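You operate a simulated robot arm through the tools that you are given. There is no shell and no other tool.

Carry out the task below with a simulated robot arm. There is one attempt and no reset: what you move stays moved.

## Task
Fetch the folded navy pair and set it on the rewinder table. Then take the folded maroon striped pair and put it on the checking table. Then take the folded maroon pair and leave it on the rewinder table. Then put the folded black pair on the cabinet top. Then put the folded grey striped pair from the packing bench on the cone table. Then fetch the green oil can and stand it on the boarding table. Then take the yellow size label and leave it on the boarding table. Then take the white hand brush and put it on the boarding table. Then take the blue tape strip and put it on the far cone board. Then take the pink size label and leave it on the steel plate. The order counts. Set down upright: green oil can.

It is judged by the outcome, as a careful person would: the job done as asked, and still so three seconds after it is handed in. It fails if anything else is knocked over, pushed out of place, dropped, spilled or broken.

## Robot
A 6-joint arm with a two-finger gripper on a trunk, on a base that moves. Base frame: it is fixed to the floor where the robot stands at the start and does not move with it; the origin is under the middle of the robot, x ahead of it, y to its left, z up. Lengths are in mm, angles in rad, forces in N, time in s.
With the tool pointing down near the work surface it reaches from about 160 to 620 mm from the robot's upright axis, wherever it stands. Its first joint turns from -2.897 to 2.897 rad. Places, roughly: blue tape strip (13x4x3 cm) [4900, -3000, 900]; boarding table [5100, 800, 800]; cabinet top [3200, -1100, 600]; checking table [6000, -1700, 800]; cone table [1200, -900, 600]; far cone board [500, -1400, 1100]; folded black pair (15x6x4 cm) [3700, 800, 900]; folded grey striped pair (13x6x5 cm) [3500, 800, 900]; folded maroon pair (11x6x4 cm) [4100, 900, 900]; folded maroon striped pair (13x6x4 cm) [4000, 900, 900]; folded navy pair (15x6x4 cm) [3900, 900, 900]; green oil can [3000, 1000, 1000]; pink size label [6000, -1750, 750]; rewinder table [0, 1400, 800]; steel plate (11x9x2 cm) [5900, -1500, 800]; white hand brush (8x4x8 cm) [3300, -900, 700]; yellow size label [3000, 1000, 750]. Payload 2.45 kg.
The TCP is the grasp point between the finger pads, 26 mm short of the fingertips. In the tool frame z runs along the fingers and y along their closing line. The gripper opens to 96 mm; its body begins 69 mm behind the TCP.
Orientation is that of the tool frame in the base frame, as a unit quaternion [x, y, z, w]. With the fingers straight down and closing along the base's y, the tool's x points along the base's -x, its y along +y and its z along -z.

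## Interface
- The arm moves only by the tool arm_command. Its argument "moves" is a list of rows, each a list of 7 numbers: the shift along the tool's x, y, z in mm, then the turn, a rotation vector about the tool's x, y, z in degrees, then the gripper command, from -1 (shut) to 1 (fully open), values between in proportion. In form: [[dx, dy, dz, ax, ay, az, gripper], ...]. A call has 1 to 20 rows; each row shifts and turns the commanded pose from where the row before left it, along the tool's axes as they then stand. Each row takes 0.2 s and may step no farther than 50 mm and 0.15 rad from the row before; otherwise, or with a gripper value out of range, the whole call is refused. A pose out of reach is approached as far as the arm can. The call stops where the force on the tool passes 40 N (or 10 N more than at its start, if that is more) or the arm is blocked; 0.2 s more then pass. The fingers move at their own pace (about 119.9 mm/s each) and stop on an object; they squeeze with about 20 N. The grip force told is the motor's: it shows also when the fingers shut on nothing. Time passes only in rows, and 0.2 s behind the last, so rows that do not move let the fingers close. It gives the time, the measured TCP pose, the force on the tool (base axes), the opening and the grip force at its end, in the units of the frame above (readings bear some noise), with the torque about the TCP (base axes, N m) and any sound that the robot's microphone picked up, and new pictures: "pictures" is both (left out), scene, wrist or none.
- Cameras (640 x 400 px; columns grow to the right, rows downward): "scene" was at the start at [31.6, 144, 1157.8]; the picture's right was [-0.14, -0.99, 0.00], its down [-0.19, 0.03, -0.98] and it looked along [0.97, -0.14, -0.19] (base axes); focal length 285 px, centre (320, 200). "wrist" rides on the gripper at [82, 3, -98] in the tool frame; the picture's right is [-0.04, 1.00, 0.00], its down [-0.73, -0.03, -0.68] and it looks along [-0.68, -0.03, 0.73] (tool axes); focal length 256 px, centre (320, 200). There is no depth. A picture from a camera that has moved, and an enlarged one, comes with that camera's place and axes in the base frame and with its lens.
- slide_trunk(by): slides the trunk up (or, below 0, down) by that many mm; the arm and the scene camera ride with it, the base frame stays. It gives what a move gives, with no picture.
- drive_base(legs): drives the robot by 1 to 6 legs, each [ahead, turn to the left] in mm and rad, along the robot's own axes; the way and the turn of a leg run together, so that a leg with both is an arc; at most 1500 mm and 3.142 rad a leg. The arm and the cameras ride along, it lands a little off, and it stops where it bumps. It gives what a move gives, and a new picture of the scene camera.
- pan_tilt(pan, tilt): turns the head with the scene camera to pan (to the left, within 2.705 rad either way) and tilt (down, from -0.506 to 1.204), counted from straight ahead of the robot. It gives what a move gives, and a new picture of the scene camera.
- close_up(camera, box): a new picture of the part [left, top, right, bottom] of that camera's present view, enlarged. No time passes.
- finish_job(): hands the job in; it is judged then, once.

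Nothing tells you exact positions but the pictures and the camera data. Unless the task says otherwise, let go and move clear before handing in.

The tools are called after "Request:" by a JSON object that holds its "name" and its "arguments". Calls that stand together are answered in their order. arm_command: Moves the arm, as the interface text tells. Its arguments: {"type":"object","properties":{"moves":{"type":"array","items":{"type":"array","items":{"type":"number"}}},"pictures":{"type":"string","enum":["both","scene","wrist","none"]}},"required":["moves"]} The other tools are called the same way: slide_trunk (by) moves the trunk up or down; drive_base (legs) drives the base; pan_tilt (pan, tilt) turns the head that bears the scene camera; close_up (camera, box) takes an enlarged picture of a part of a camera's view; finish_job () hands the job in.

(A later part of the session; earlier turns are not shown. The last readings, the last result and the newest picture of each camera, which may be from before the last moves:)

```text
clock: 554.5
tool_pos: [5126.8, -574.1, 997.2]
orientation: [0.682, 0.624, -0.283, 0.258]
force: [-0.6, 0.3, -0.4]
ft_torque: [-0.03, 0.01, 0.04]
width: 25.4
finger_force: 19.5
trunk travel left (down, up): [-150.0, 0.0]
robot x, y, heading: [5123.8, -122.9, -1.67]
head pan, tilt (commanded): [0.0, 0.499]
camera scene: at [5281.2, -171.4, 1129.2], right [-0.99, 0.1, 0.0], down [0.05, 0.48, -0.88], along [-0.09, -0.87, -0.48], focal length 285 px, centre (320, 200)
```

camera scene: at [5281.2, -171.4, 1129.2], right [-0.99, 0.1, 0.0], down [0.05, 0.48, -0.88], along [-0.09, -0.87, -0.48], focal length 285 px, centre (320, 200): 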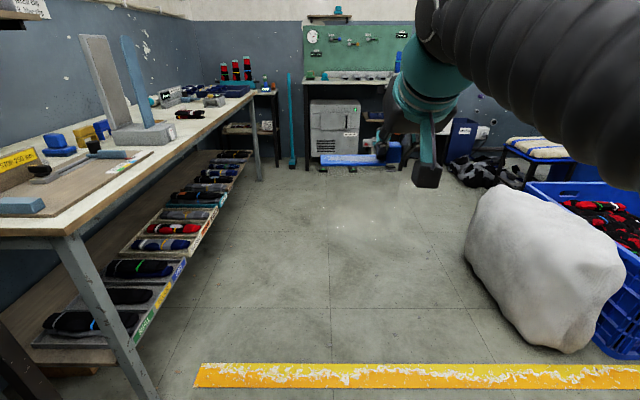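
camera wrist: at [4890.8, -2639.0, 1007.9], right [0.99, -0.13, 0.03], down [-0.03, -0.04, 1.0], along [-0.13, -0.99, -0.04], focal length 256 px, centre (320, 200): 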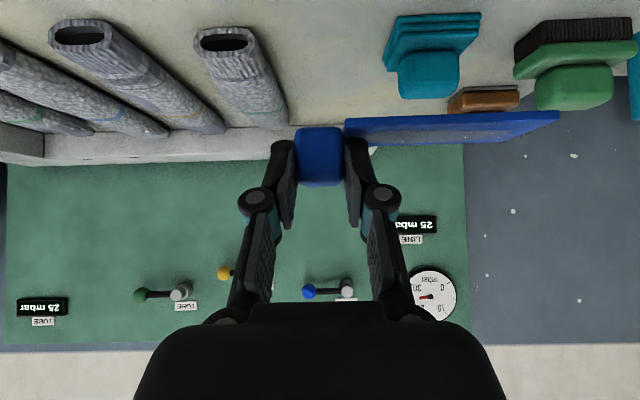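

Request:
{"name": "drive_base", "arguments": {"legs": [[0, -1.49], [1500, 0], [1500, 0]]}}

Request:
{"name": "pan_tilt", "arguments": {"pan": 0.4, "tilt": 0.3}}

```text
clock: 572.3
tool_pos: [1738.8, -104.9, 996.0]
orientation: [0.924, 0.003, -0.383, 0.0]
force: [0.7, 0.1, 0.1]
ft_torque: [0.05, 0.0, 0.0]
width: 25.0
finger_force: 20.1
trunk travel left (down, up): [-150.0, 0.0]
robot x, y, heading: [2189.4, -62.3, 3.131]
head pan, tilt (commanded): [0.0, 0.499]
camera scene: at [2154.4, -220.5, 1129.2], right [0.01, 1.0, 0.0], down [0.48, 0.0, -0.88], along [-0.88, 0.01, -0.48], focal length 285 px, centre (320, 200)
```

scene: 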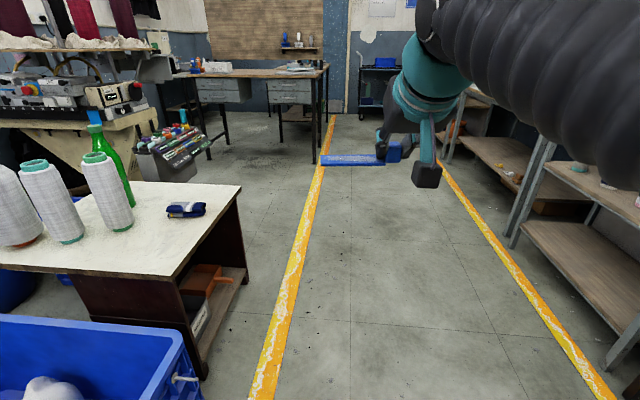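

```text
clock: 573.2
tool_pos: [1737.3, -104.4, 997.5]
orientation: [0.924, 0.003, -0.383, 0.0]
force: [0.0, -1.0, -0.3]
ft_torque: [0.03, -0.03, -0.01]
width: 25.1
finger_force: 20.2
trunk travel left (down, up): [-150.0, 0.0]
robot x, y, heading: [2188.9, -65.6, 3.14]
head pan, tilt (commanded): [0.4, 0.3]
camera scene: at [2159.1, -256.8, 1147.5], right [-0.38, 0.92, 0.0], down [0.27, 0.11, -0.96], along [-0.88, -0.37, -0.3], focal length 285 px, centre (320, 200)
```

scene: 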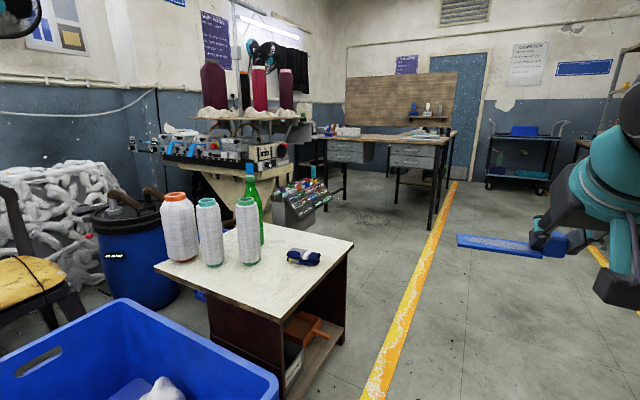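

Request:
{"name": "drive_base", "arguments": {"legs": [[1350, 0]]}}

Request:
{"name": "pan_tilt", "arguments": {"pan": 1.0, "tilt": 0.3}}

Request:
{"name": "pan_tilt", "arguments": {"pan": 1.4, "tilt": 0.3}}

```text
clock: 580.0
tool_pos: [373.6, -87.2, 995.7]
orientation: [0.924, 0.0, -0.383, -0.001]
force: [0.2, 0.8, -1.0]
ft_torque: [-0.01, -0.01, 0.01]
width: 25.2
finger_force: 19.6
trunk travel left (down, up): [-150.0, 0.0]
robot x, y, heading: [817.5, -51.3, 3.131]
head pan, tilt (commanded): [0.4, 0.3]
camera scene: at [792.7, -243.1, 1147.6], right [-0.38, 0.93, 0.0], down [0.27, 0.11, -0.96], along [-0.89, -0.36, -0.3], focal length 285 px, centre (320, 200)
```

scene: 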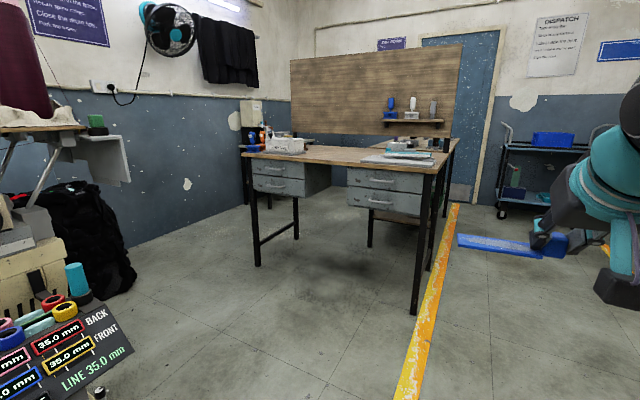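

```text
clock: 581.0
tool_pos: [373.5, -87.8, 996.6]
orientation: [0.924, 0.0, -0.383, -0.001]
force: [0.3, -0.5, -0.2]
ft_torque: [0.01, 0.0, -0.02]
width: 25.1
finger_force: 19.8
trunk travel left (down, up): [-150.0, 0.0]
robot x, y, heading: [823.5, -47.0, 3.124]
head pan, tilt (commanded): [1.0, 0.3]
camera scene: at [827.6, -285.8, 1147.6], right [-0.83, 0.55, 0.0], down [0.16, 0.25, -0.96], along [-0.53, -0.8, -0.3], focal length 285 px, centre (320, 200)
```

scene: 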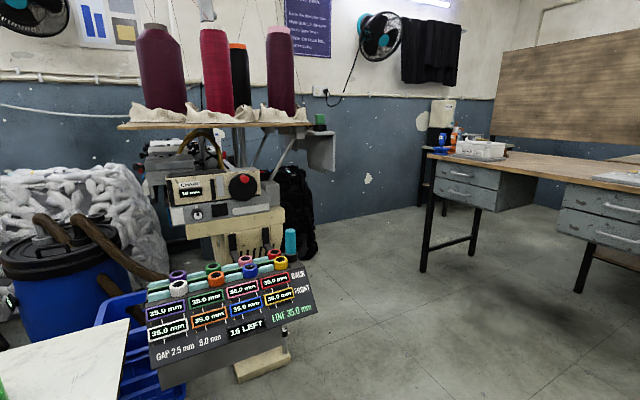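

```text
clock: 581.9
tool_pos: [373.6, -86.8, 996.3]
orientation: [0.924, -0.001, -0.384, -0.001]
force: [-0.8, 0.3, -1.1]
ft_torque: [0.04, -0.01, -0.02]
width: 25.4
finger_force: 20.0
trunk travel left (down, up): [-150.0, 0.0]
robot x, y, heading: [822.6, -50.1, 3.13]
head pan, tilt (commanded): [1.4, 0.3]
camera scene: at [861.9, -299.7, 1147.6], right [-0.98, 0.18, 0.0], down [0.05, 0.29, -0.96], along [-0.18, -0.94, -0.3], focal length 285 px, centre (320, 200)
```

scene: 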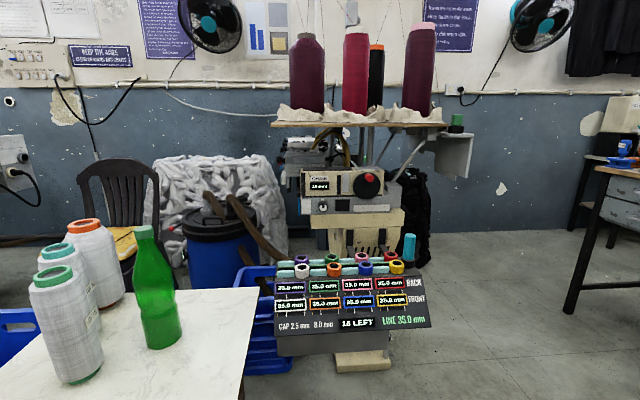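

The far machine with the cone board on top is to my left. I'll move closer to see the board's free space.

Request:
{"name": "drive_base", "arguments": {"legs": [[0, 0.35], [600, 0], [0, 1.2]]}}

Request:
{"name": "pan_tilt", "arguments": {"pan": 0.3, "tilt": 0.15}}

```text
clock: 589.4
tool_pos: [302.2, -690.6, 997.2]
orientation: [0.654, 0.653, -0.272, 0.27]
force: [0.5, 0.5, -0.4]
ft_torque: [0.02, 0.04, 0.01]
width: 25.2
finger_force: 19.9
trunk travel left (down, up): [-150.0, 0.0]
robot x, y, heading: [263.4, -247.6, -1.587]
head pan, tilt (commanded): [1.4, 0.3]
camera scene: at [513.8, -202.0, 1147.6], right [-0.18, -0.98, 0.0], down [-0.29, 0.05, -0.96], along [0.94, -0.17, -0.3], focal length 285 px, centre (320, 200)
```

scene: 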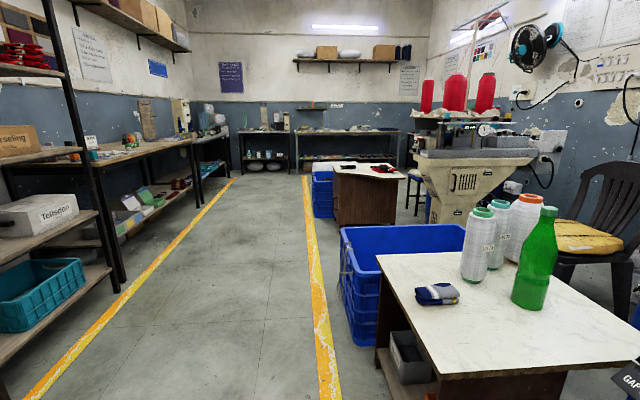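

```text
clock: 590.7
tool_pos: [302.4, -691.6, 996.7]
orientation: [0.654, 0.653, -0.271, 0.27]
force: [-0.3, 0.0, 0.4]
ft_torque: [0.02, -0.01, 0.01]
width: 25.2
finger_force: 19.8
trunk travel left (down, up): [-150.0, 0.0]
robot x, y, heading: [267.8, -242.7, -1.58]
head pan, tilt (commanded): [0.3, 0.15]
camera scene: at [448.4, -273.9, 1161.6], right [-0.96, -0.28, 0.0], down [-0.04, 0.14, -0.99], along [0.28, -0.95, -0.15], focal length 285 px, centre (320, 200)
```

scene: 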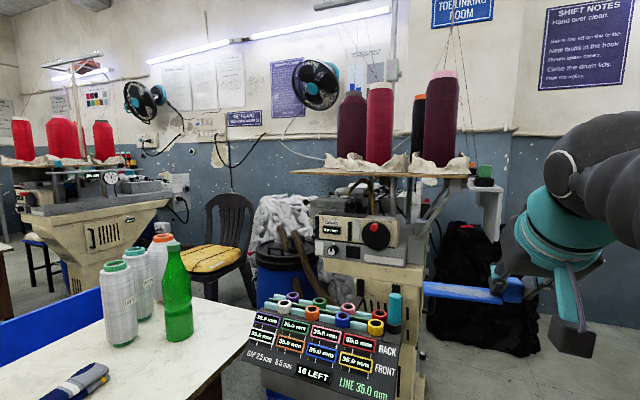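

I can see the board now, at roughly z≈1108, spanning x≈266–843. I'll zoom in to see what's free on it.

Request:
{"name": "close_up", "arguments": {"camera": "scene", "box": [270, 60, 510, 220]}}

Request:
{"name": "close_up", "arguments": {"camera": "scene", "box": [200, 200, 520, 400]}}

```text
2.50 times, centred on (390, 140) of scene
camera zoom: at [448.4, -273.9, 1161.6], right [-0.96, -0.28, 0.0], down [-0.04, 0.14, -0.99], along [0.28, -0.95, -0.15], focal length 714 px, centre (145, 350)
```

zoom: 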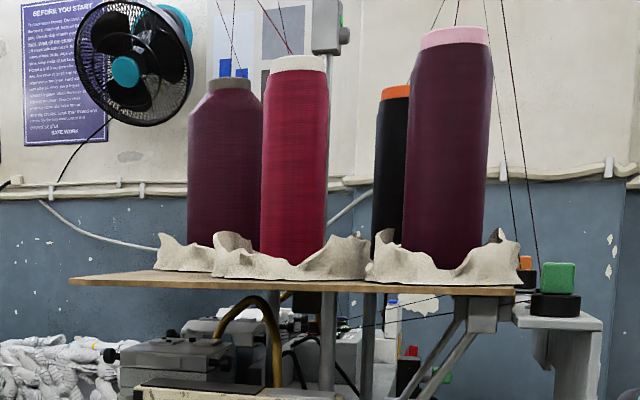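

```text
2.00 times, centred on (360, 300) of scene
camera zoom: at [448.4, -273.9, 1161.6], right [-0.96, -0.28, 0.0], down [-0.04, 0.14, -0.99], along [0.28, -0.95, -0.15], focal length 571 px, centre (240, 0)
```

zoom: 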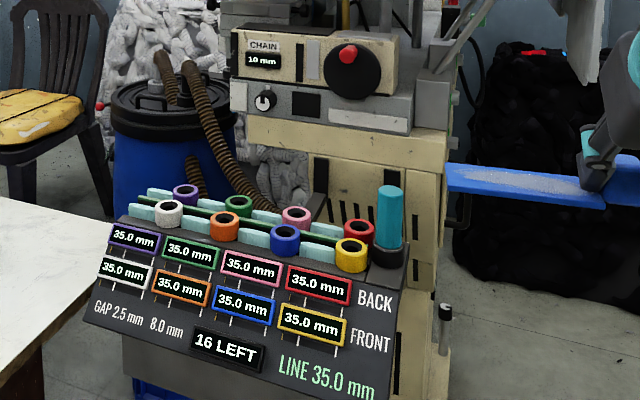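

The papers under the cones appear set back from the board's front edge, leaving a strip along the front. I'll pull the arm in and drive closer for a better look.

Request:
{"name": "arm_command", "arguments": {"moves": [[28.3, 0, -28.3, 0, 0, 0, -1], [28.3, 0, -28.3, 0, 0, 0, -1], [14, 0, -14, 0, 0, 0, -1], [0, 0, 0, 0, 0, 0, -1]], "pictures": "none"}}

Request:
{"name": "drive_base", "arguments": {"legs": [[0, -0.26], [330, 0], [0, 0.24]]}}

Request:
{"name": "pan_tilt", "arguments": {"pan": 0.3, "tilt": 0.15}}

Request:
{"name": "close_up", "arguments": {"camera": "scene", "box": [160, 60, 560, 310]}}

```text
clock: 591.7
tool_pos: [300.7, -590.9, 995.1]
orientation: [0.653, 0.653, -0.272, 0.27]
force: [-0.3, -0.3, -0.1]
ft_torque: [0.0, 0.04, 0.02]
width: 25.0
finger_force: 19.6
trunk travel left (down, up): [-150.0, 0.0]
robot x, y, heading: [264.3, -242.0, -1.584]
head pan, tilt (commanded): [0.3, 0.15]
```

```text
clock: 595.6
tool_pos: [203.0, -912.5, 996.6]
orientation: [0.66, 0.646, -0.274, 0.267]
force: [0.0, -0.2, 0.2]
ft_torque: [-0.03, 0.0, 0.01]
width: 25.2
finger_force: 20.1
trunk travel left (down, up): [-150.0, 0.0]
robot x, y, heading: [173.4, -564.3, -1.609]
head pan, tilt (commanded): [0.3, 0.15]
camera scene: at [357.6, -599.4, 1161.6], right [-0.96, -0.26, 0.0], down [-0.04, 0.14, -0.99], along [0.26, -0.95, -0.15], focal length 285 px, centre (320, 200)
```

scene: 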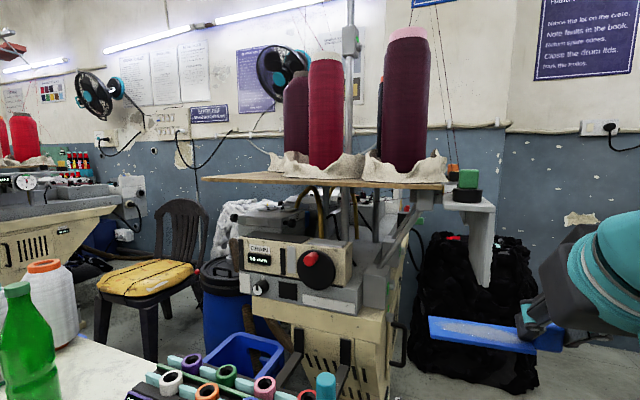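

```text
clock: 596.2
tool_pos: [203.5, -911.9, 996.1]
orientation: [0.66, 0.646, -0.274, 0.268]
force: [0.0, 0.4, -0.7]
ft_torque: [0.04, 0.0, -0.01]
width: 24.9
finger_force: 19.9
trunk travel left (down, up): [-150.0, 0.0]
robot x, y, heading: [173.3, -565.5, -1.608]
head pan, tilt (commanded): [0.3, 0.15]
camera scene: at [357.6, -599.4, 1161.6], right [-0.96, -0.26, 0.0], down [-0.04, 0.14, -0.99], along [0.26, -0.95, -0.15], focal length 285 px, centre (320, 200)
```

scene: 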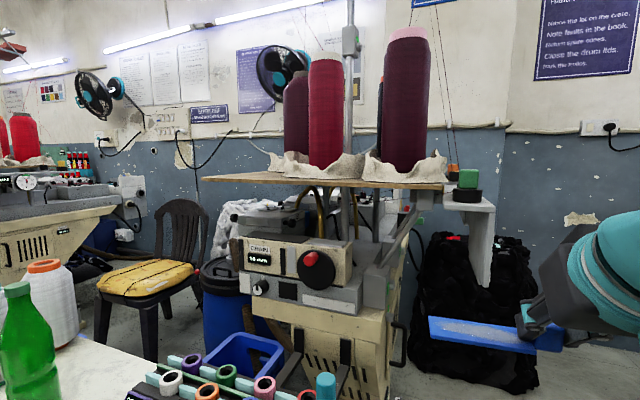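

```text
1.60 times, centred on (360, 185) of scene
camera zoom: at [357.6, -599.4, 1161.6], right [-0.96, -0.26, 0.0], down [-0.04, 0.14, -0.99], along [0.26, -0.95, -0.15], focal length 457 px, centre (256, 224)
```

zoom: 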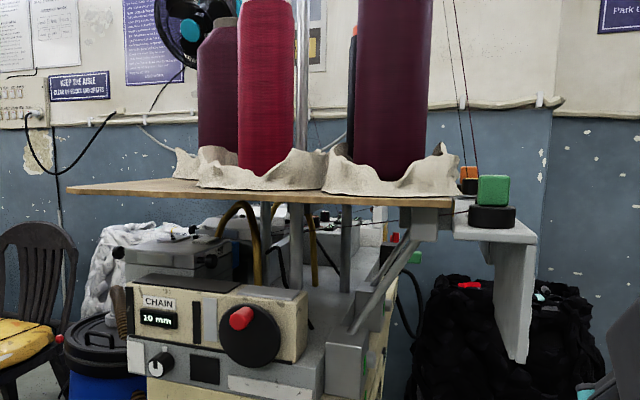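

Request:
{"name": "close_up", "arguments": {"camera": "scene", "box": [190, 140, 350, 220]}}

Request:
{"name": "close_up", "arguments": {"camera": "scene", "box": [330, 140, 490, 220]}}

```text
4.00 times, centred on (270, 180) of scene
camera zoom: at [357.6, -599.4, 1161.6], right [-0.96, -0.26, 0.0], down [-0.04, 0.14, -0.99], along [0.26, -0.95, -0.15], focal length 1142 px, centre (520, 280)
```

zoom: 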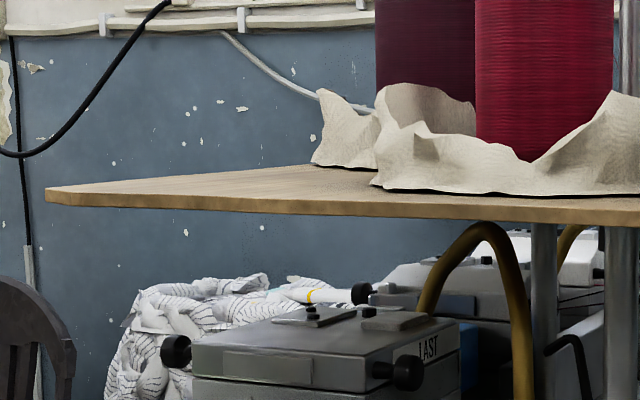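

```text
4.00 times, centred on (410, 180) of scene
camera zoom: at [357.6, -599.4, 1161.6], right [-0.96, -0.26, 0.0], down [-0.04, 0.14, -0.99], along [0.26, -0.95, -0.15], focal length 1142 px, centre (-40, 280)
```

zoom: 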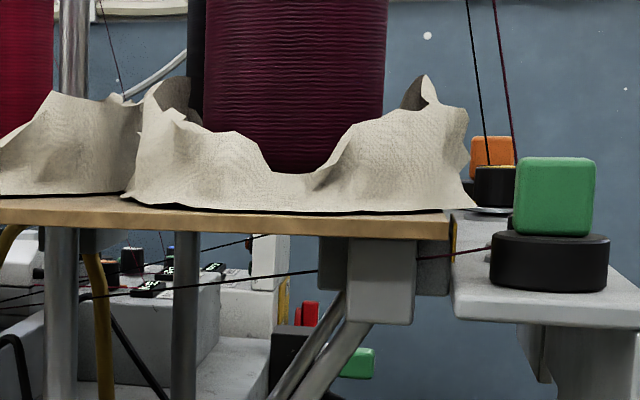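

The papers sit nearly flush at the right, but there is a free strip in front of the middle paper (x≈450–650). I'll raise the strip above board level and move to stand at the machine's right-hand side.

Request:
{"name": "arm_command", "arguments": {"moves": [[-24, 0, -24, 0, 0, 0, -1], [-24, 0, -24, 0, 0, 0, -1], [-24, 0, -24, 0, 0, 0, -1], [-24, 0, -24, 0, 0, 0, -1], [-10, 0, -10, 0, 0, 0, -1], [0, 0, 0, 0, 0, 0, -1]], "pictures": "scene"}}

```text
clock: 597.6
tool_pos: [203.3, -913.1, 1147.8]
orientation: [0.661, 0.646, -0.274, 0.267]
force: [0.6, 0.1, -0.6]
ft_torque: [0.03, 0.02, 0.0]
width: 25.1
finger_force: 20.2
trunk travel left (down, up): [-150.0, 0.0]
robot x, y, heading: [173.7, -563.6, -1.604]
head pan, tilt (commanded): [0.3, 0.15]
camera scene: at [357.6, -599.4, 1161.6], right [-0.96, -0.26, 0.0], down [-0.04, 0.14, -0.99], along [0.26, -0.95, -0.15], focal length 285 px, centre (320, 200)
```

scene: 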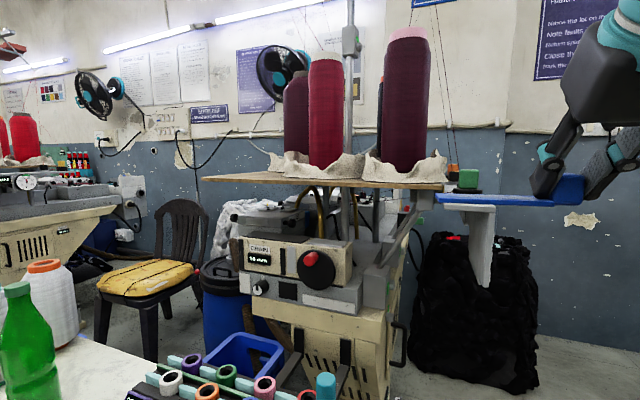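

Request:
{"name": "pan_tilt", "arguments": {"pan": 0.2, "tilt": 0.8}}

Request:
{"name": "pan_tilt", "arguments": {"pan": 0.6, "tilt": 0.8}}

```text
clock: 598.6
tool_pos: [203.2, -911.9, 1147.5]
orientation: [0.661, 0.646, -0.274, 0.267]
force: [-0.5, 0.3, -0.4]
ft_torque: [0.01, 0.07, 0.01]
width: 25.0
finger_force: 20.4
trunk travel left (down, up): [-150.0, 0.0]
robot x, y, heading: [176.2, -568.3, -1.6]
head pan, tilt (commanded): [0.201, 0.799]
camera scene: at [346.6, -589.5, 1103.3], right [-0.99, -0.17, 0.0], down [-0.12, 0.71, -0.7], along [0.12, -0.69, -0.72], focal length 285 px, centre (320, 200)
```

scene: 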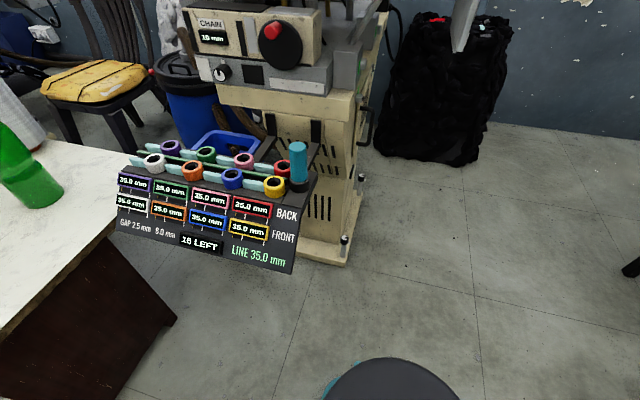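

```text
clock: 599.5
tool_pos: [204.2, -912.6, 1147.3]
orientation: [0.661, 0.646, -0.274, 0.267]
force: [-0.6, 0.3, 0.4]
ft_torque: [0.01, 0.04, 0.0]
width: 25.0
finger_force: 20.0
trunk travel left (down, up): [-150.0, 0.0]
robot x, y, heading: [172.7, -563.8, -1.607]
head pan, tilt (commanded): [0.6, 0.799]
camera scene: at [376.4, -578.1, 1103.2], right [-0.84, -0.54, 0.0], down [-0.38, 0.61, -0.7], along [0.37, -0.59, -0.72], focal length 285 px, centre (320, 200)
```

scene: 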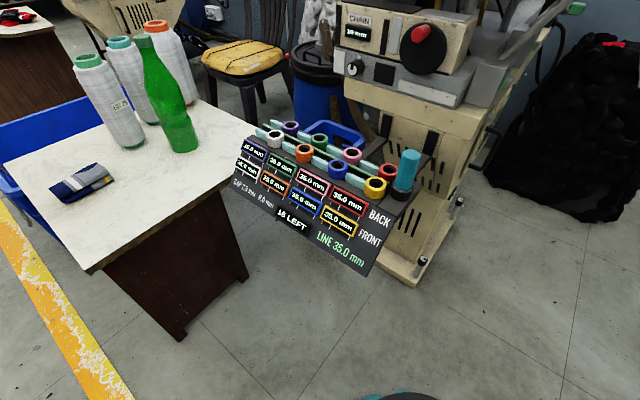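

The floor to the machine's right is clear. A small green spool sits beside the board's right end, so I'll approach diagonally from the right-front to stay clear of it.

Request:
{"name": "drive_base", "arguments": {"legs": [[0, -1.235], [270, 0], [0, 2.09]]}}

Request:
{"name": "pan_tilt", "arguments": {"pan": 0.2, "tilt": 0.2}}

```text
clock: 609.3
tool_pos: [194.7, -863.5, 1147.0]
orientation: [0.346, 0.857, -0.144, 0.354]
force: [0.3, -0.6, -0.3]
ft_torque: [0.01, 0.01, 0.01]
width: 25.2
finger_force: 20.3
trunk travel left (down, up): [-150.0, 0.0]
robot x, y, heading: [-82.9, -648.6, -0.784]
head pan, tilt (commanded): [0.6, 0.799]
camera scene: at [66.0, -509.0, 1103.2], right [-0.18, -0.98, 0.0], down [-0.71, 0.13, -0.7], along [0.69, -0.13, -0.72], focal length 285 px, centre (320, 200)
```

scene: 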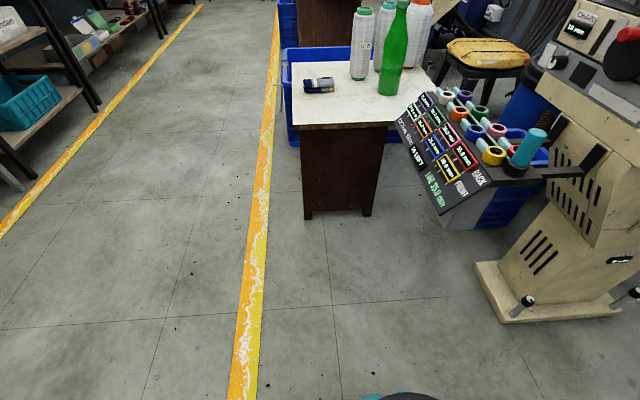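

```text
clock: 610.3
tool_pos: [194.8, -863.3, 1147.3]
orientation: [0.346, 0.856, -0.144, 0.355]
force: [0.8, -0.1, -0.4]
ft_torque: [0.02, 0.06, -0.04]
width: 25.1
finger_force: 19.7
trunk travel left (down, up): [-150.0, 0.0]
robot x, y, heading: [-80.9, -647.4, -0.782]
head pan, tilt (commanded): [0.201, 0.201]
camera scene: at [64.6, -545.5, 1156.8], right [-0.55, -0.84, 0.0], down [-0.17, 0.11, -0.98], along [0.82, -0.54, -0.2], focal length 285 px, centre (320, 200)
```

scene: 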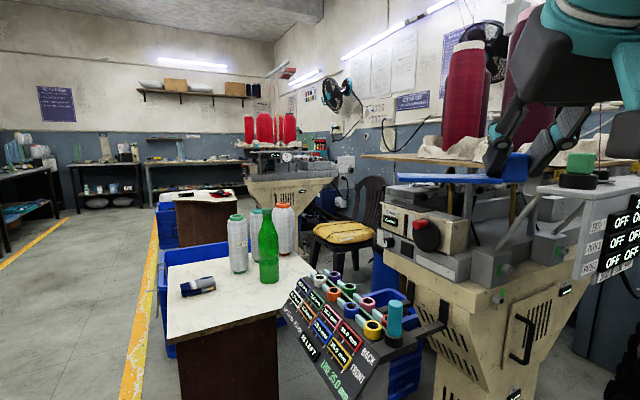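

Request:
{"name": "drive_base", "arguments": {"legs": [[285, 0]]}}

Request:
{"name": "arm_command", "arguments": {"moves": [[0, 0, 0, 0, 0, 0, -1]]}}

```text
clock: 612.3
tool_pos: [394.7, -1065.8, 1146.7]
orientation: [0.348, 0.856, -0.145, 0.354]
force: [-1.0, 0.5, -0.6]
ft_torque: [-0.01, 0.02, 0.05]
width: 25.1
finger_force: 20.1
trunk travel left (down, up): [-150.0, 0.0]
robot x, y, heading: [122.6, -851.2, -0.783]
head pan, tilt (commanded): [0.201, 0.201]
camera scene: at [267.3, -748.1, 1156.9], right [-0.55, -0.83, 0.0], down [-0.17, 0.11, -0.98], along [0.82, -0.54, -0.2], focal length 285 px, centre (320, 200)
```

scene: 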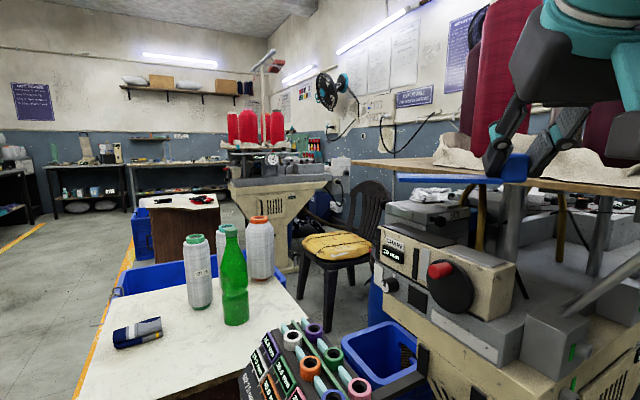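

```text
clock: 612.7
tool_pos: [394.7, -1066.4, 1146.3]
orientation: [0.349, 0.855, -0.145, 0.354]
force: [0.9, -0.8, -0.8]
ft_torque: [0.01, 0.02, -0.02]
width: 24.8
finger_force: 20.1
trunk travel left (down, up): [-150.0, 0.0]
robot x, y, heading: [117.0, -849.0, -0.788]
head pan, tilt (commanded): [0.201, 0.201]
camera scene: at [267.3, -748.1, 1156.9], right [-0.55, -0.83, 0.0], down [-0.17, 0.11, -0.98], along [0.82, -0.54, -0.2], focal length 285 px, centre (320, 200)
camera wrist: at [305.9, -975.9, 1158.8], right [0.72, 0.69, 0.03], down [0.01, -0.05, 1.0], along [0.7, -0.72, -0.04], focal length 256 px, centre (320, 200)
```

scene: 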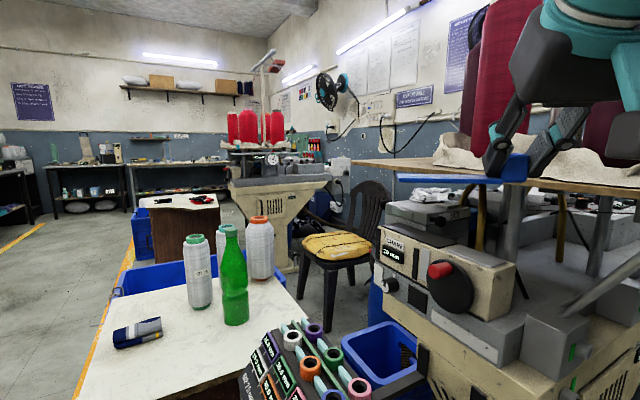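
wrist: 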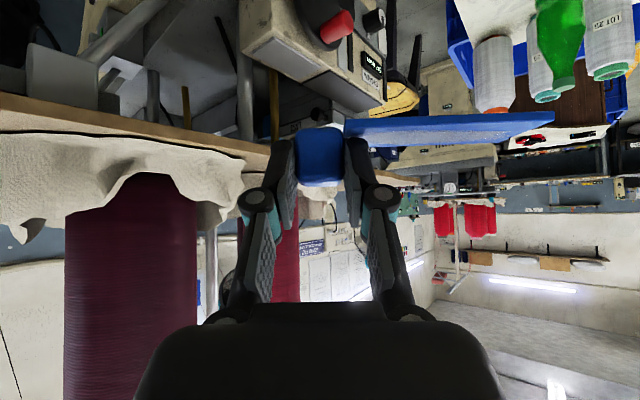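

Request:
{"name": "close_up", "arguments": {"camera": "scene", "box": [340, 120, 640, 230]}}

Request:
{"name": "close_up", "arguments": {"camera": "wrist", "box": [0, 60, 440, 260]}}

```text
2.13 times, centred on (490, 175) of scene
camera zoom: at [267.3, -748.1, 1156.9], right [-0.55, -0.83, 0.0], down [-0.17, 0.11, -0.98], along [0.82, -0.54, -0.2], focal length 609 px, centre (-43, 253)
```

zoom: 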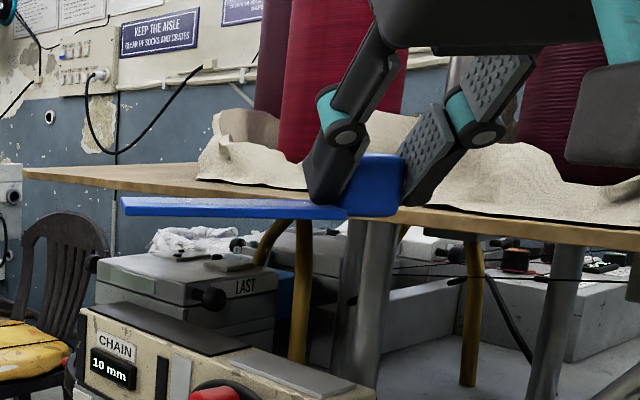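

```text
1.45 times, centred on (220, 160) of wrist
camera zoom: at [305.9, -975.9, 1158.8], right [0.72, 0.69, 0.03], down [0.01, -0.05, 1.0], along [0.7, -0.72, -0.04], focal length 372 px, centre (466, 258)
```

zoom: 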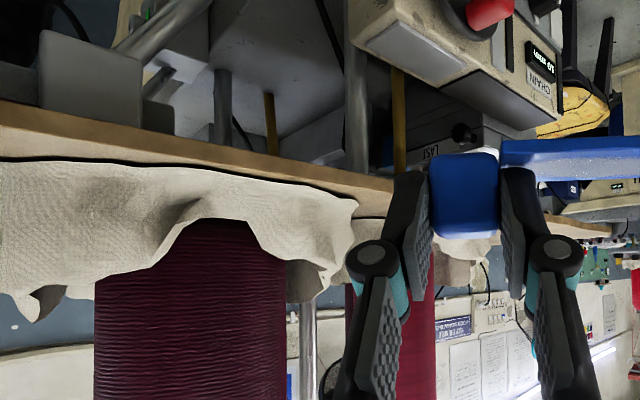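

Request:
{"name": "close_up", "arguments": {"camera": "scene", "box": [345, 140, 505, 200]}}

Request:
{"name": "close_up", "arguments": {"camera": "scene", "box": [500, 150, 640, 250]}}

```text
4.00 times, centred on (425, 170) of scene
camera zoom: at [267.3, -748.1, 1156.9], right [-0.55, -0.83, 0.0], down [-0.17, 0.11, -0.98], along [0.82, -0.54, -0.2], focal length 1142 px, centre (-100, 320)
```

zoom: 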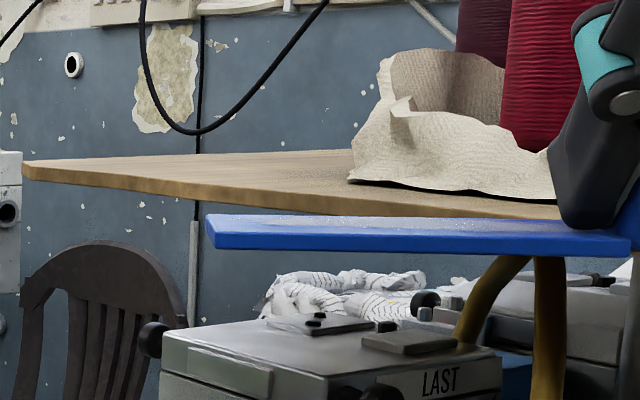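

```text
4.00 times, centred on (570, 200) of scene
camera zoom: at [267.3, -748.1, 1156.9], right [-0.55, -0.83, 0.0], down [-0.17, 0.11, -0.98], along [0.82, -0.54, -0.2], focal length 1142 px, centre (-680, 200)
```

zoom: 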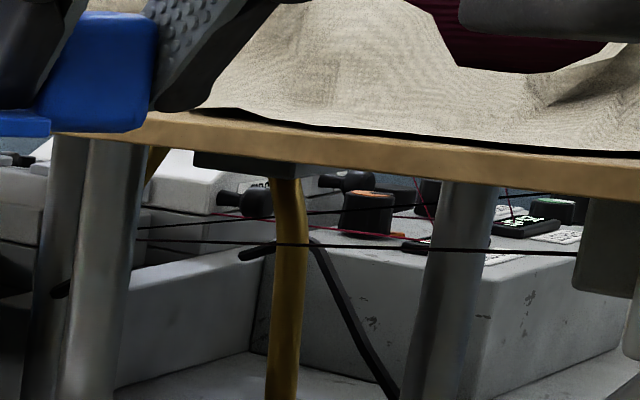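

The free area on the board is its left end (x≈625–838); the block can sit just left of the middle paper. I'll move 70 mm closer, then yaw the strip parallel to the board's front edge.

Request:
{"name": "drive_base", "arguments": {"legs": [[70, 0]]}}

Request:
{"name": "arm_command", "arguments": {"moves": [[-5, 0, -5, 5.6, 0, 5.6, -1], [0, 0, 0, 5.6, 0, 5.6, -1], [0, 0, 0, 5.6, 0, 5.6, -1], [0, 0, 0, 5.6, 0, 5.6, -1], [0, 0, 0, 5.6, 0, 5.6, -1], [0, 0, 0, 5.6, 0, 5.6, -1], [0, 0, 0, 0, 0, 0, -1]]}}

```text
clock: 613.7
tool_pos: [444.4, -1115.6, 1146.9]
orientation: [0.348, 0.856, -0.144, 0.354]
force: [0.3, 0.1, -1.4]
ft_torque: [-0.04, 0.06, 0.03]
width: 25.0
finger_force: 19.7
trunk travel left (down, up): [-150.0, 0.0]
robot x, y, heading: [167.4, -900.8, -0.791]
head pan, tilt (commanded): [0.201, 0.201]
camera scene: at [316.9, -797.9, 1156.9], right [-0.55, -0.83, 0.0], down [-0.17, 0.11, -0.98], along [0.82, -0.54, -0.2], focal length 285 px, centre (320, 200)
```

scene: 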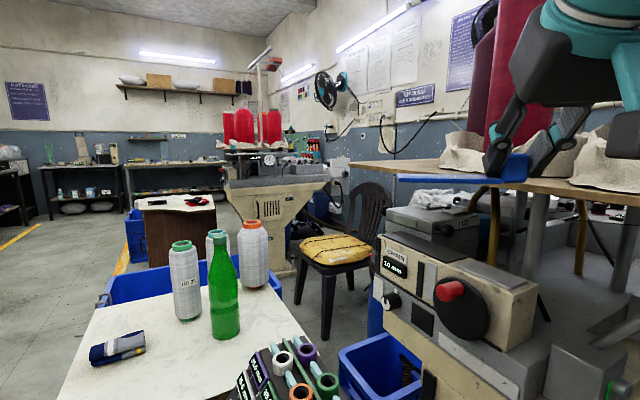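

```text
clock: 615.3
tool_pos: [445.0, -1117.4, 1152.7]
orientation: [0.664, 0.641, -0.276, 0.268]
force: [0.6, -1.1, -1.1]
ft_torque: [-0.02, 0.02, -0.04]
width: 25.1
finger_force: 20.1
trunk travel left (down, up): [-150.0, 0.0]
robot x, y, heading: [172.2, -899.4, -0.787]
head pan, tilt (commanded): [0.201, 0.201]
camera scene: at [317.0, -797.9, 1156.9], right [-0.55, -0.83, 0.0], down [-0.17, 0.11, -0.98], along [0.82, -0.54, -0.2], focal length 285 px, centre (320, 200)
camera wrist: at [451.7, -991.8, 1163.8], right [1.0, -0.06, 0.03], down [-0.03, -0.03, 1.0], along [-0.06, -1.0, -0.04], focal length 256 px, centre (320, 200)
```

scene: 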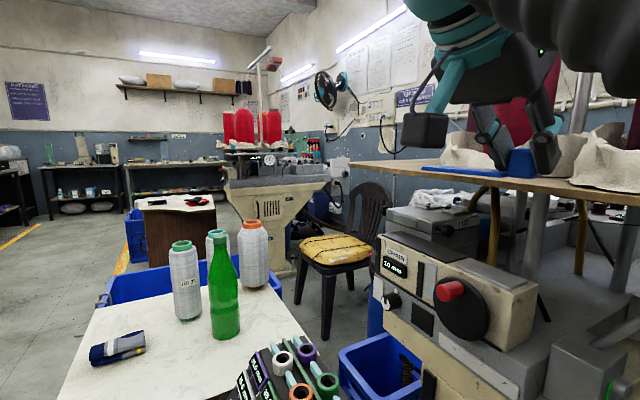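
wrist: 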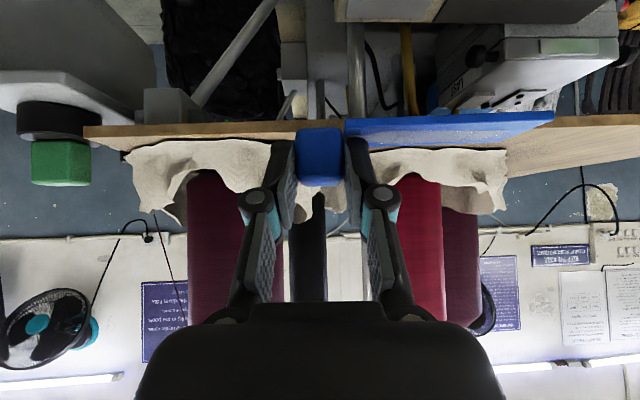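

The strip is now parallel to the board's edge. I'll slide left (+x) in front of the board.

Request:
{"name": "arm_command", "arguments": {"moves": [[-3, 38, -3, 0, 0, 0, -1], [0, 38, 0, 0, 0, 0, -1], [0, 38, 0, 0, 0, 0, -1], [0, 38, 0, 0, 0, 0, -1], [0, 38, 0, 0, 0, 0, -1], [0, 0, 0, 0, 0, 0, -1]]}}

```text
clock: 616.7
tool_pos: [625.5, -1137.8, 1127.6]
orientation: [0.663, 0.643, -0.276, 0.268]
force: [0.8, 0.3, 0.2]
ft_torque: [0.01, 0.03, 0.02]
width: 25.1
finger_force: 19.9
out of reach, approached as far as the arm can: row 1, 3, 4, 5
trunk travel left (down, up): [-150.0, 0.0]
robot x, y, heading: [169.9, -902.9, -0.792]
head pan, tilt (commanded): [0.201, 0.201]
camera scene: at [317.1, -797.8, 1156.8], right [-0.55, -0.83, 0.0], down [-0.17, 0.11, -0.98], along [0.82, -0.54, -0.2], focal length 285 px, centre (320, 200)
camera wrist: at [632.2, -1011.2, 1139.0], right [1.0, -0.06, 0.03], down [-0.03, -0.03, 1.0], along [-0.06, -1.0, -0.04], focal length 256 px, centre (320, 200)
```

scene: 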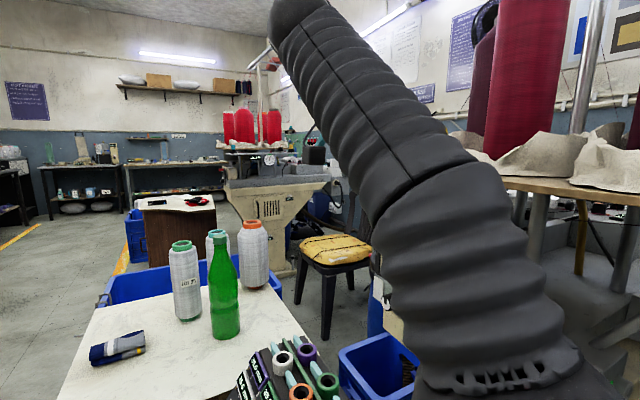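
wrist: 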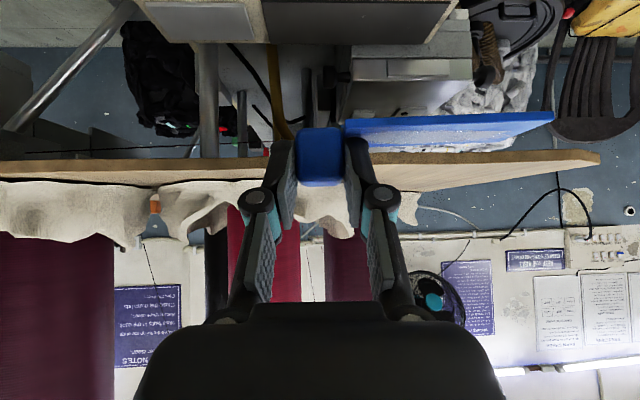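

The arm hits its limit with the tool square to the board. I'll pull back, yaw partway toward the arm's direction, and move the base 35 mm closer; the strip will lie slightly angled on the free area.

Request:
{"name": "arm_command", "arguments": {"moves": [[0, -40, 0, 0, 0, 0, -1], [-9, -40, -9, 0, 0, 0, -1], [-9, -40, -9, 0, 0, 0, -1], [0, -30, 0, 0, 0, 0, -1], [0, 0, 0, -5.6, 0, -5.6, -1], [0, 0, 0, -5.6, 0, -5.6, -1], [0, 0, 0, -5.6, 0, -5.6, -1], [0, 0, 0, 0, 0, 0, -1]], "pictures": "scene"}}

```text
clock: 618.5
tool_pos: [474.1, -1130.9, 1153.9]
orientation: [0.516, 0.766, -0.215, 0.318]
force: [0.5, 0.0, -1.0]
ft_torque: [0.0, 0.02, 0.03]
width: 24.8
finger_force: 20.3
trunk travel left (down, up): [-150.0, 0.0]
robot x, y, heading: [173.9, -901.2, -0.784]
head pan, tilt (commanded): [0.201, 0.201]
camera scene: at [317.0, -797.9, 1156.9], right [-0.55, -0.83, 0.0], down [-0.17, 0.11, -0.98], along [0.82, -0.54, -0.2], focal length 285 px, centre (320, 200)
```

scene: 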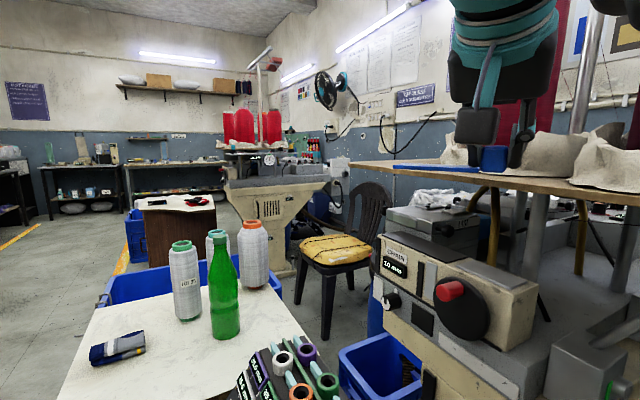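

Request:
{"name": "drive_base", "arguments": {"legs": [[35, 0]]}}

Request:
{"name": "arm_command", "arguments": {"moves": [[0, 0, 0, 0, 0, 0, -1]], "pictures": "wrist"}}

Request:
{"name": "close_up", "arguments": {"camera": "scene", "box": [345, 110, 545, 210]}}

```text
clock: 619.4
tool_pos: [500.5, -1157.5, 1154.2]
orientation: [0.518, 0.764, -0.216, 0.317]
force: [0.3, 0.0, -0.7]
ft_torque: [0.03, 0.04, -0.01]
width: 25.0
finger_force: 19.9
trunk travel left (down, up): [-150.0, 0.0]
robot x, y, heading: [193.3, -927.8, -0.784]
head pan, tilt (commanded): [0.201, 0.201]
camera scene: at [341.5, -822.5, 1156.9], right [-0.55, -0.83, 0.0], down [-0.17, 0.11, -0.98], along [0.82, -0.54, -0.2], focal length 285 px, centre (320, 200)
```

scene: 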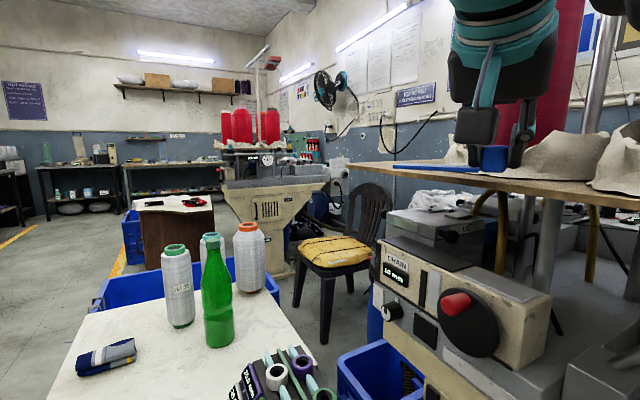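

```text
clock: 619.8
tool_pos: [500.0, -1156.6, 1155.1]
orientation: [0.517, 0.766, -0.215, 0.317]
force: [-0.4, -0.2, 0.4]
ft_torque: [-0.01, 0.04, 0.0]
width: 25.2
finger_force: 20.3
trunk travel left (down, up): [-150.0, 0.0]
robot x, y, heading: [199.0, -922.6, -0.787]
head pan, tilt (commanded): [0.201, 0.201]
camera wrist: at [455.2, -1037.8, 1165.9], right [0.94, 0.35, 0.03], down [-0.01, -0.05, 1.0], along [0.35, -0.94, -0.04], focal length 256 px, centre (320, 200)
```

wrist: 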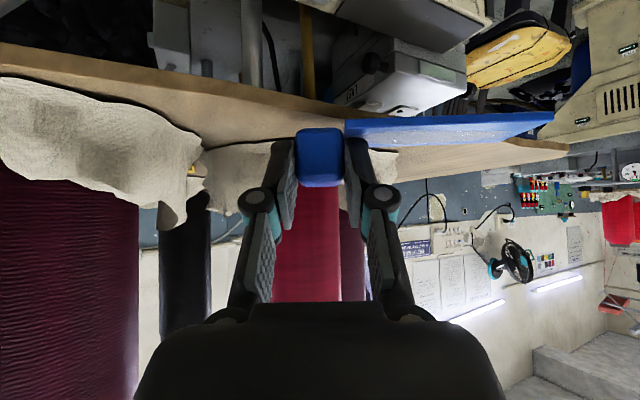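

```text
3.20 times, centred on (445, 160) of scene
camera zoom: at [341.5, -822.5, 1156.9], right [-0.55, -0.83, 0.0], down [-0.17, 0.11, -0.98], along [0.82, -0.54, -0.2], focal length 913 px, centre (-80, 328)
```

zoom: 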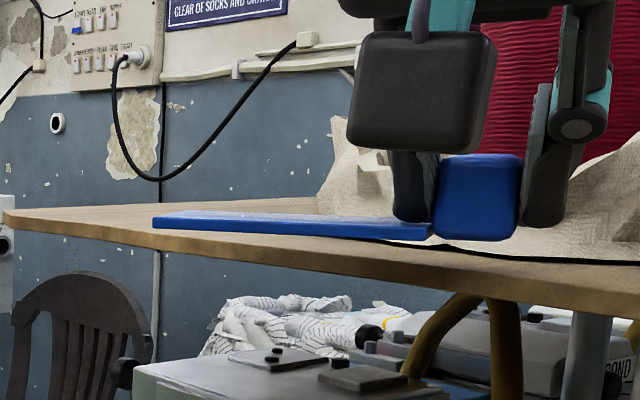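

Request:
{"name": "arm_command", "arguments": {"moves": [[-8, 36, 13.5, 0, 0, 0, -1], [-10.7, 36, 10.7, 0, 0, 0, -1], [-10.7, 36, 10.7, 0, 0, 0, -1], [-10.7, 36, 10.7, 0, 0, 0, -1], [0, 0, 0, 0, 0, 0, -1]]}}

```text
clock: 621.0
tool_pos: [659.0, -1158.5, 1150.4]
orientation: [0.517, 0.765, -0.215, 0.317]
force: [0.4, 0.5, -0.2]
ft_torque: [0.0, 0.05, -0.01]
width: 25.2
finger_force: 20.3
trunk travel left (down, up): [-150.0, 0.0]
robot x, y, heading: [197.3, -920.8, -0.792]
head pan, tilt (commanded): [0.201, 0.201]
camera scene: at [341.7, -822.5, 1156.8], right [-0.55, -0.83, 0.0], down [-0.17, 0.11, -0.98], along [0.82, -0.54, -0.2], focal length 285 px, centre (320, 200)
camera wrist: at [612.7, -1040.1, 1161.6], right [0.94, 0.35, 0.03], down [-0.01, -0.05, 1.0], along [0.35, -0.94, -0.04], focal length 256 px, centre (320, 200)
```

scene: 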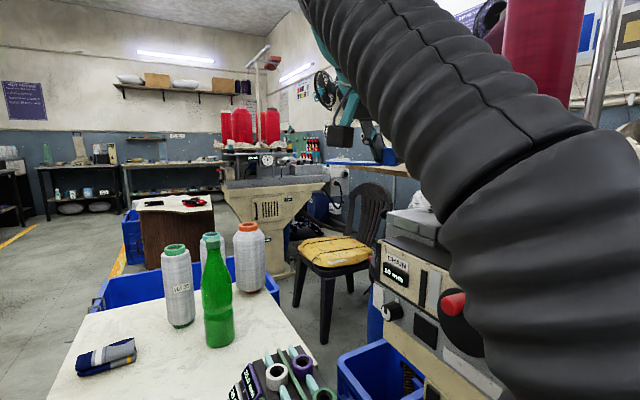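
wrist: 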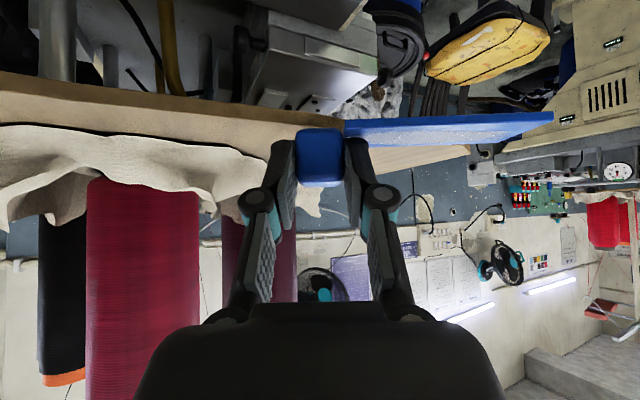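

Request:
{"name": "arm_command", "arguments": {"moves": [[-14, 34.4, 14, 0, 0, 0, -1], [-18.6, -9.8, 18.6, 0, 0, 0, -1], [-18.6, -9.8, 18.6, 0, 0, 0, -1], [0, 0, 0, 0, 0, 0, -1]]}}

```text
clock: 622.0
tool_pos: [696.1, -1220.5, 1147.2]
orientation: [0.517, 0.766, -0.215, 0.317]
force: [-0.4, -0.1, -0.5]
ft_torque: [-0.01, 0.05, 0.01]
width: 25.2
finger_force: 20.2
out of reach, approached as far as the arm can: row 2
trunk travel left (down, up): [-150.0, 0.0]
robot x, y, heading: [193.3, -924.2, -0.788]
head pan, tilt (commanded): [0.201, 0.201]
camera scene: at [341.6, -822.5, 1156.8], right [-0.55, -0.83, 0.0], down [-0.17, 0.11, -0.98], along [0.82, -0.54, -0.2], focal length 285 px, centre (320, 200)
camera wrist: at [651.2, -1100.6, 1158.6], right [0.94, 0.35, 0.03], down [-0.01, -0.05, 1.0], along [0.35, -0.94, -0.04], focal length 256 px, centre (320, 200)
```

scene: 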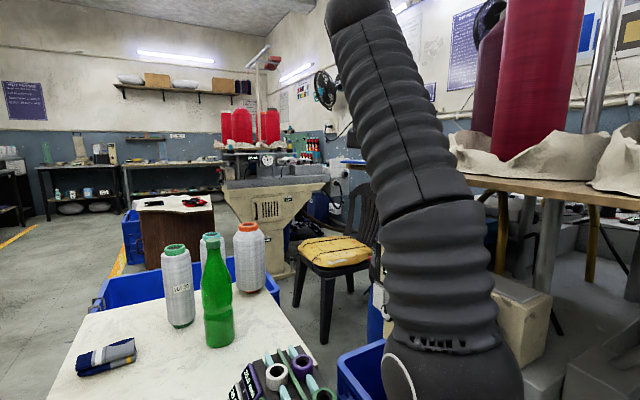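
wrist: 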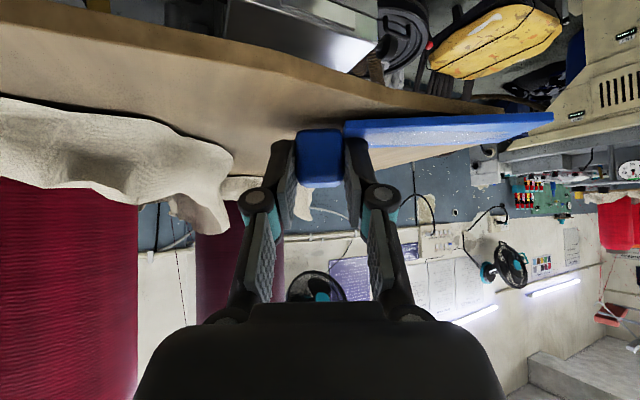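

Request:
{"name": "arm_command", "arguments": {"moves": [[-17.3, -9.1, 17.3, 0, 0, 0, -1], [-17.3, -9.1, 17.3, 0, 0, 0, -1], [0, 0, 0, 0, 0, 0, -1]]}}

Request:
{"name": "close_up", "arguments": {"camera": "wrist", "box": [180, 60, 600, 260]}}

```text
clock: 622.8
tool_pos: [690.8, -1265.7, 1140.9]
orientation: [0.516, 0.765, -0.215, 0.321]
force: [4.5, 3.7, 34.7]
ft_torque: [0.1, -0.47, 0.12]
width: 25.3
finger_force: 19.6
out of reach, approached as far as the arm can: row 1, 2
trunk travel left (down, up): [-150.0, 0.0]
robot x, y, heading: [194.2, -923.3, -0.788]
head pan, tilt (commanded): [0.201, 0.201]
camera scene: at [340.6, -821.2, 1157.4], right [-0.55, -0.83, 0.0], down [-0.17, 0.11, -0.98], along [0.82, -0.54, -0.2], focal length 285 px, centre (320, 200)
camera wrist: at [645.6, -1147.7, 1151.7], right [0.94, 0.35, 0.03], down [-0.02, -0.04, 1.0], along [0.35, -0.94, -0.03], focal length 256 px, centre (320, 200)
```

scene: 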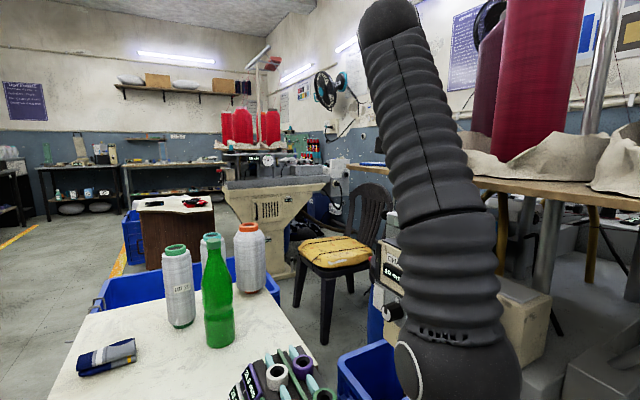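
wrist: 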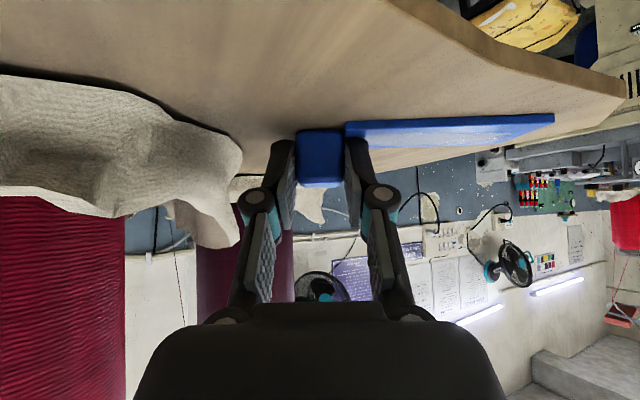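

```text
1.52 times, centred on (390, 160) of wrist
camera zoom: at [645.6, -1147.7, 1151.7], right [0.94, 0.35, 0.03], down [-0.02, -0.04, 1.0], along [0.35, -0.94, -0.03], focal length 390 px, centre (213, 261)
```

zoom: 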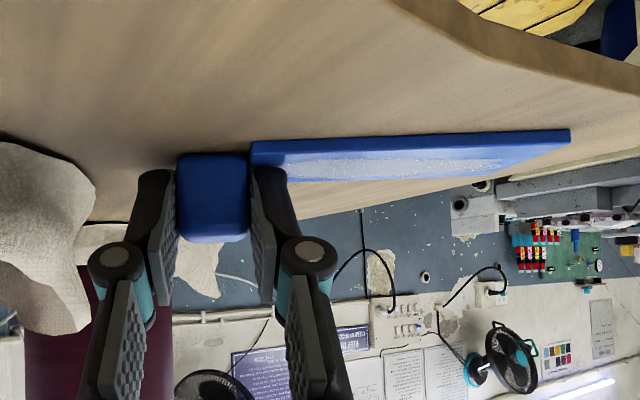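

The strip is on the board (35 N contact), lying fully within its free left end. I'll ease the pressure slightly, then open a little and check.

Request:
{"name": "arm_command", "arguments": {"moves": [[0.5, 0, -1.5, 0, 0, 0, -1], [0, 0, 0, 0, 0, 0, -1]], "pictures": "none"}}

```text
clock: 623.5
tool_pos: [691.1, -1266.3, 1141.4]
orientation: [0.516, 0.764, -0.215, 0.322]
force: [1.7, 1.3, 15.4]
ft_torque: [0.18, -0.32, 0.04]
width: 25.3
finger_force: 20.0
trunk travel left (down, up): [-150.0, 0.0]
robot x, y, heading: [192.0, -926.2, -0.791]
head pan, tilt (commanded): [0.201, 0.201]
stopped in row 2: the force on the tool passed its limit at 45 N (the readings are from after the stop); the commanded pose is now the measured one
```

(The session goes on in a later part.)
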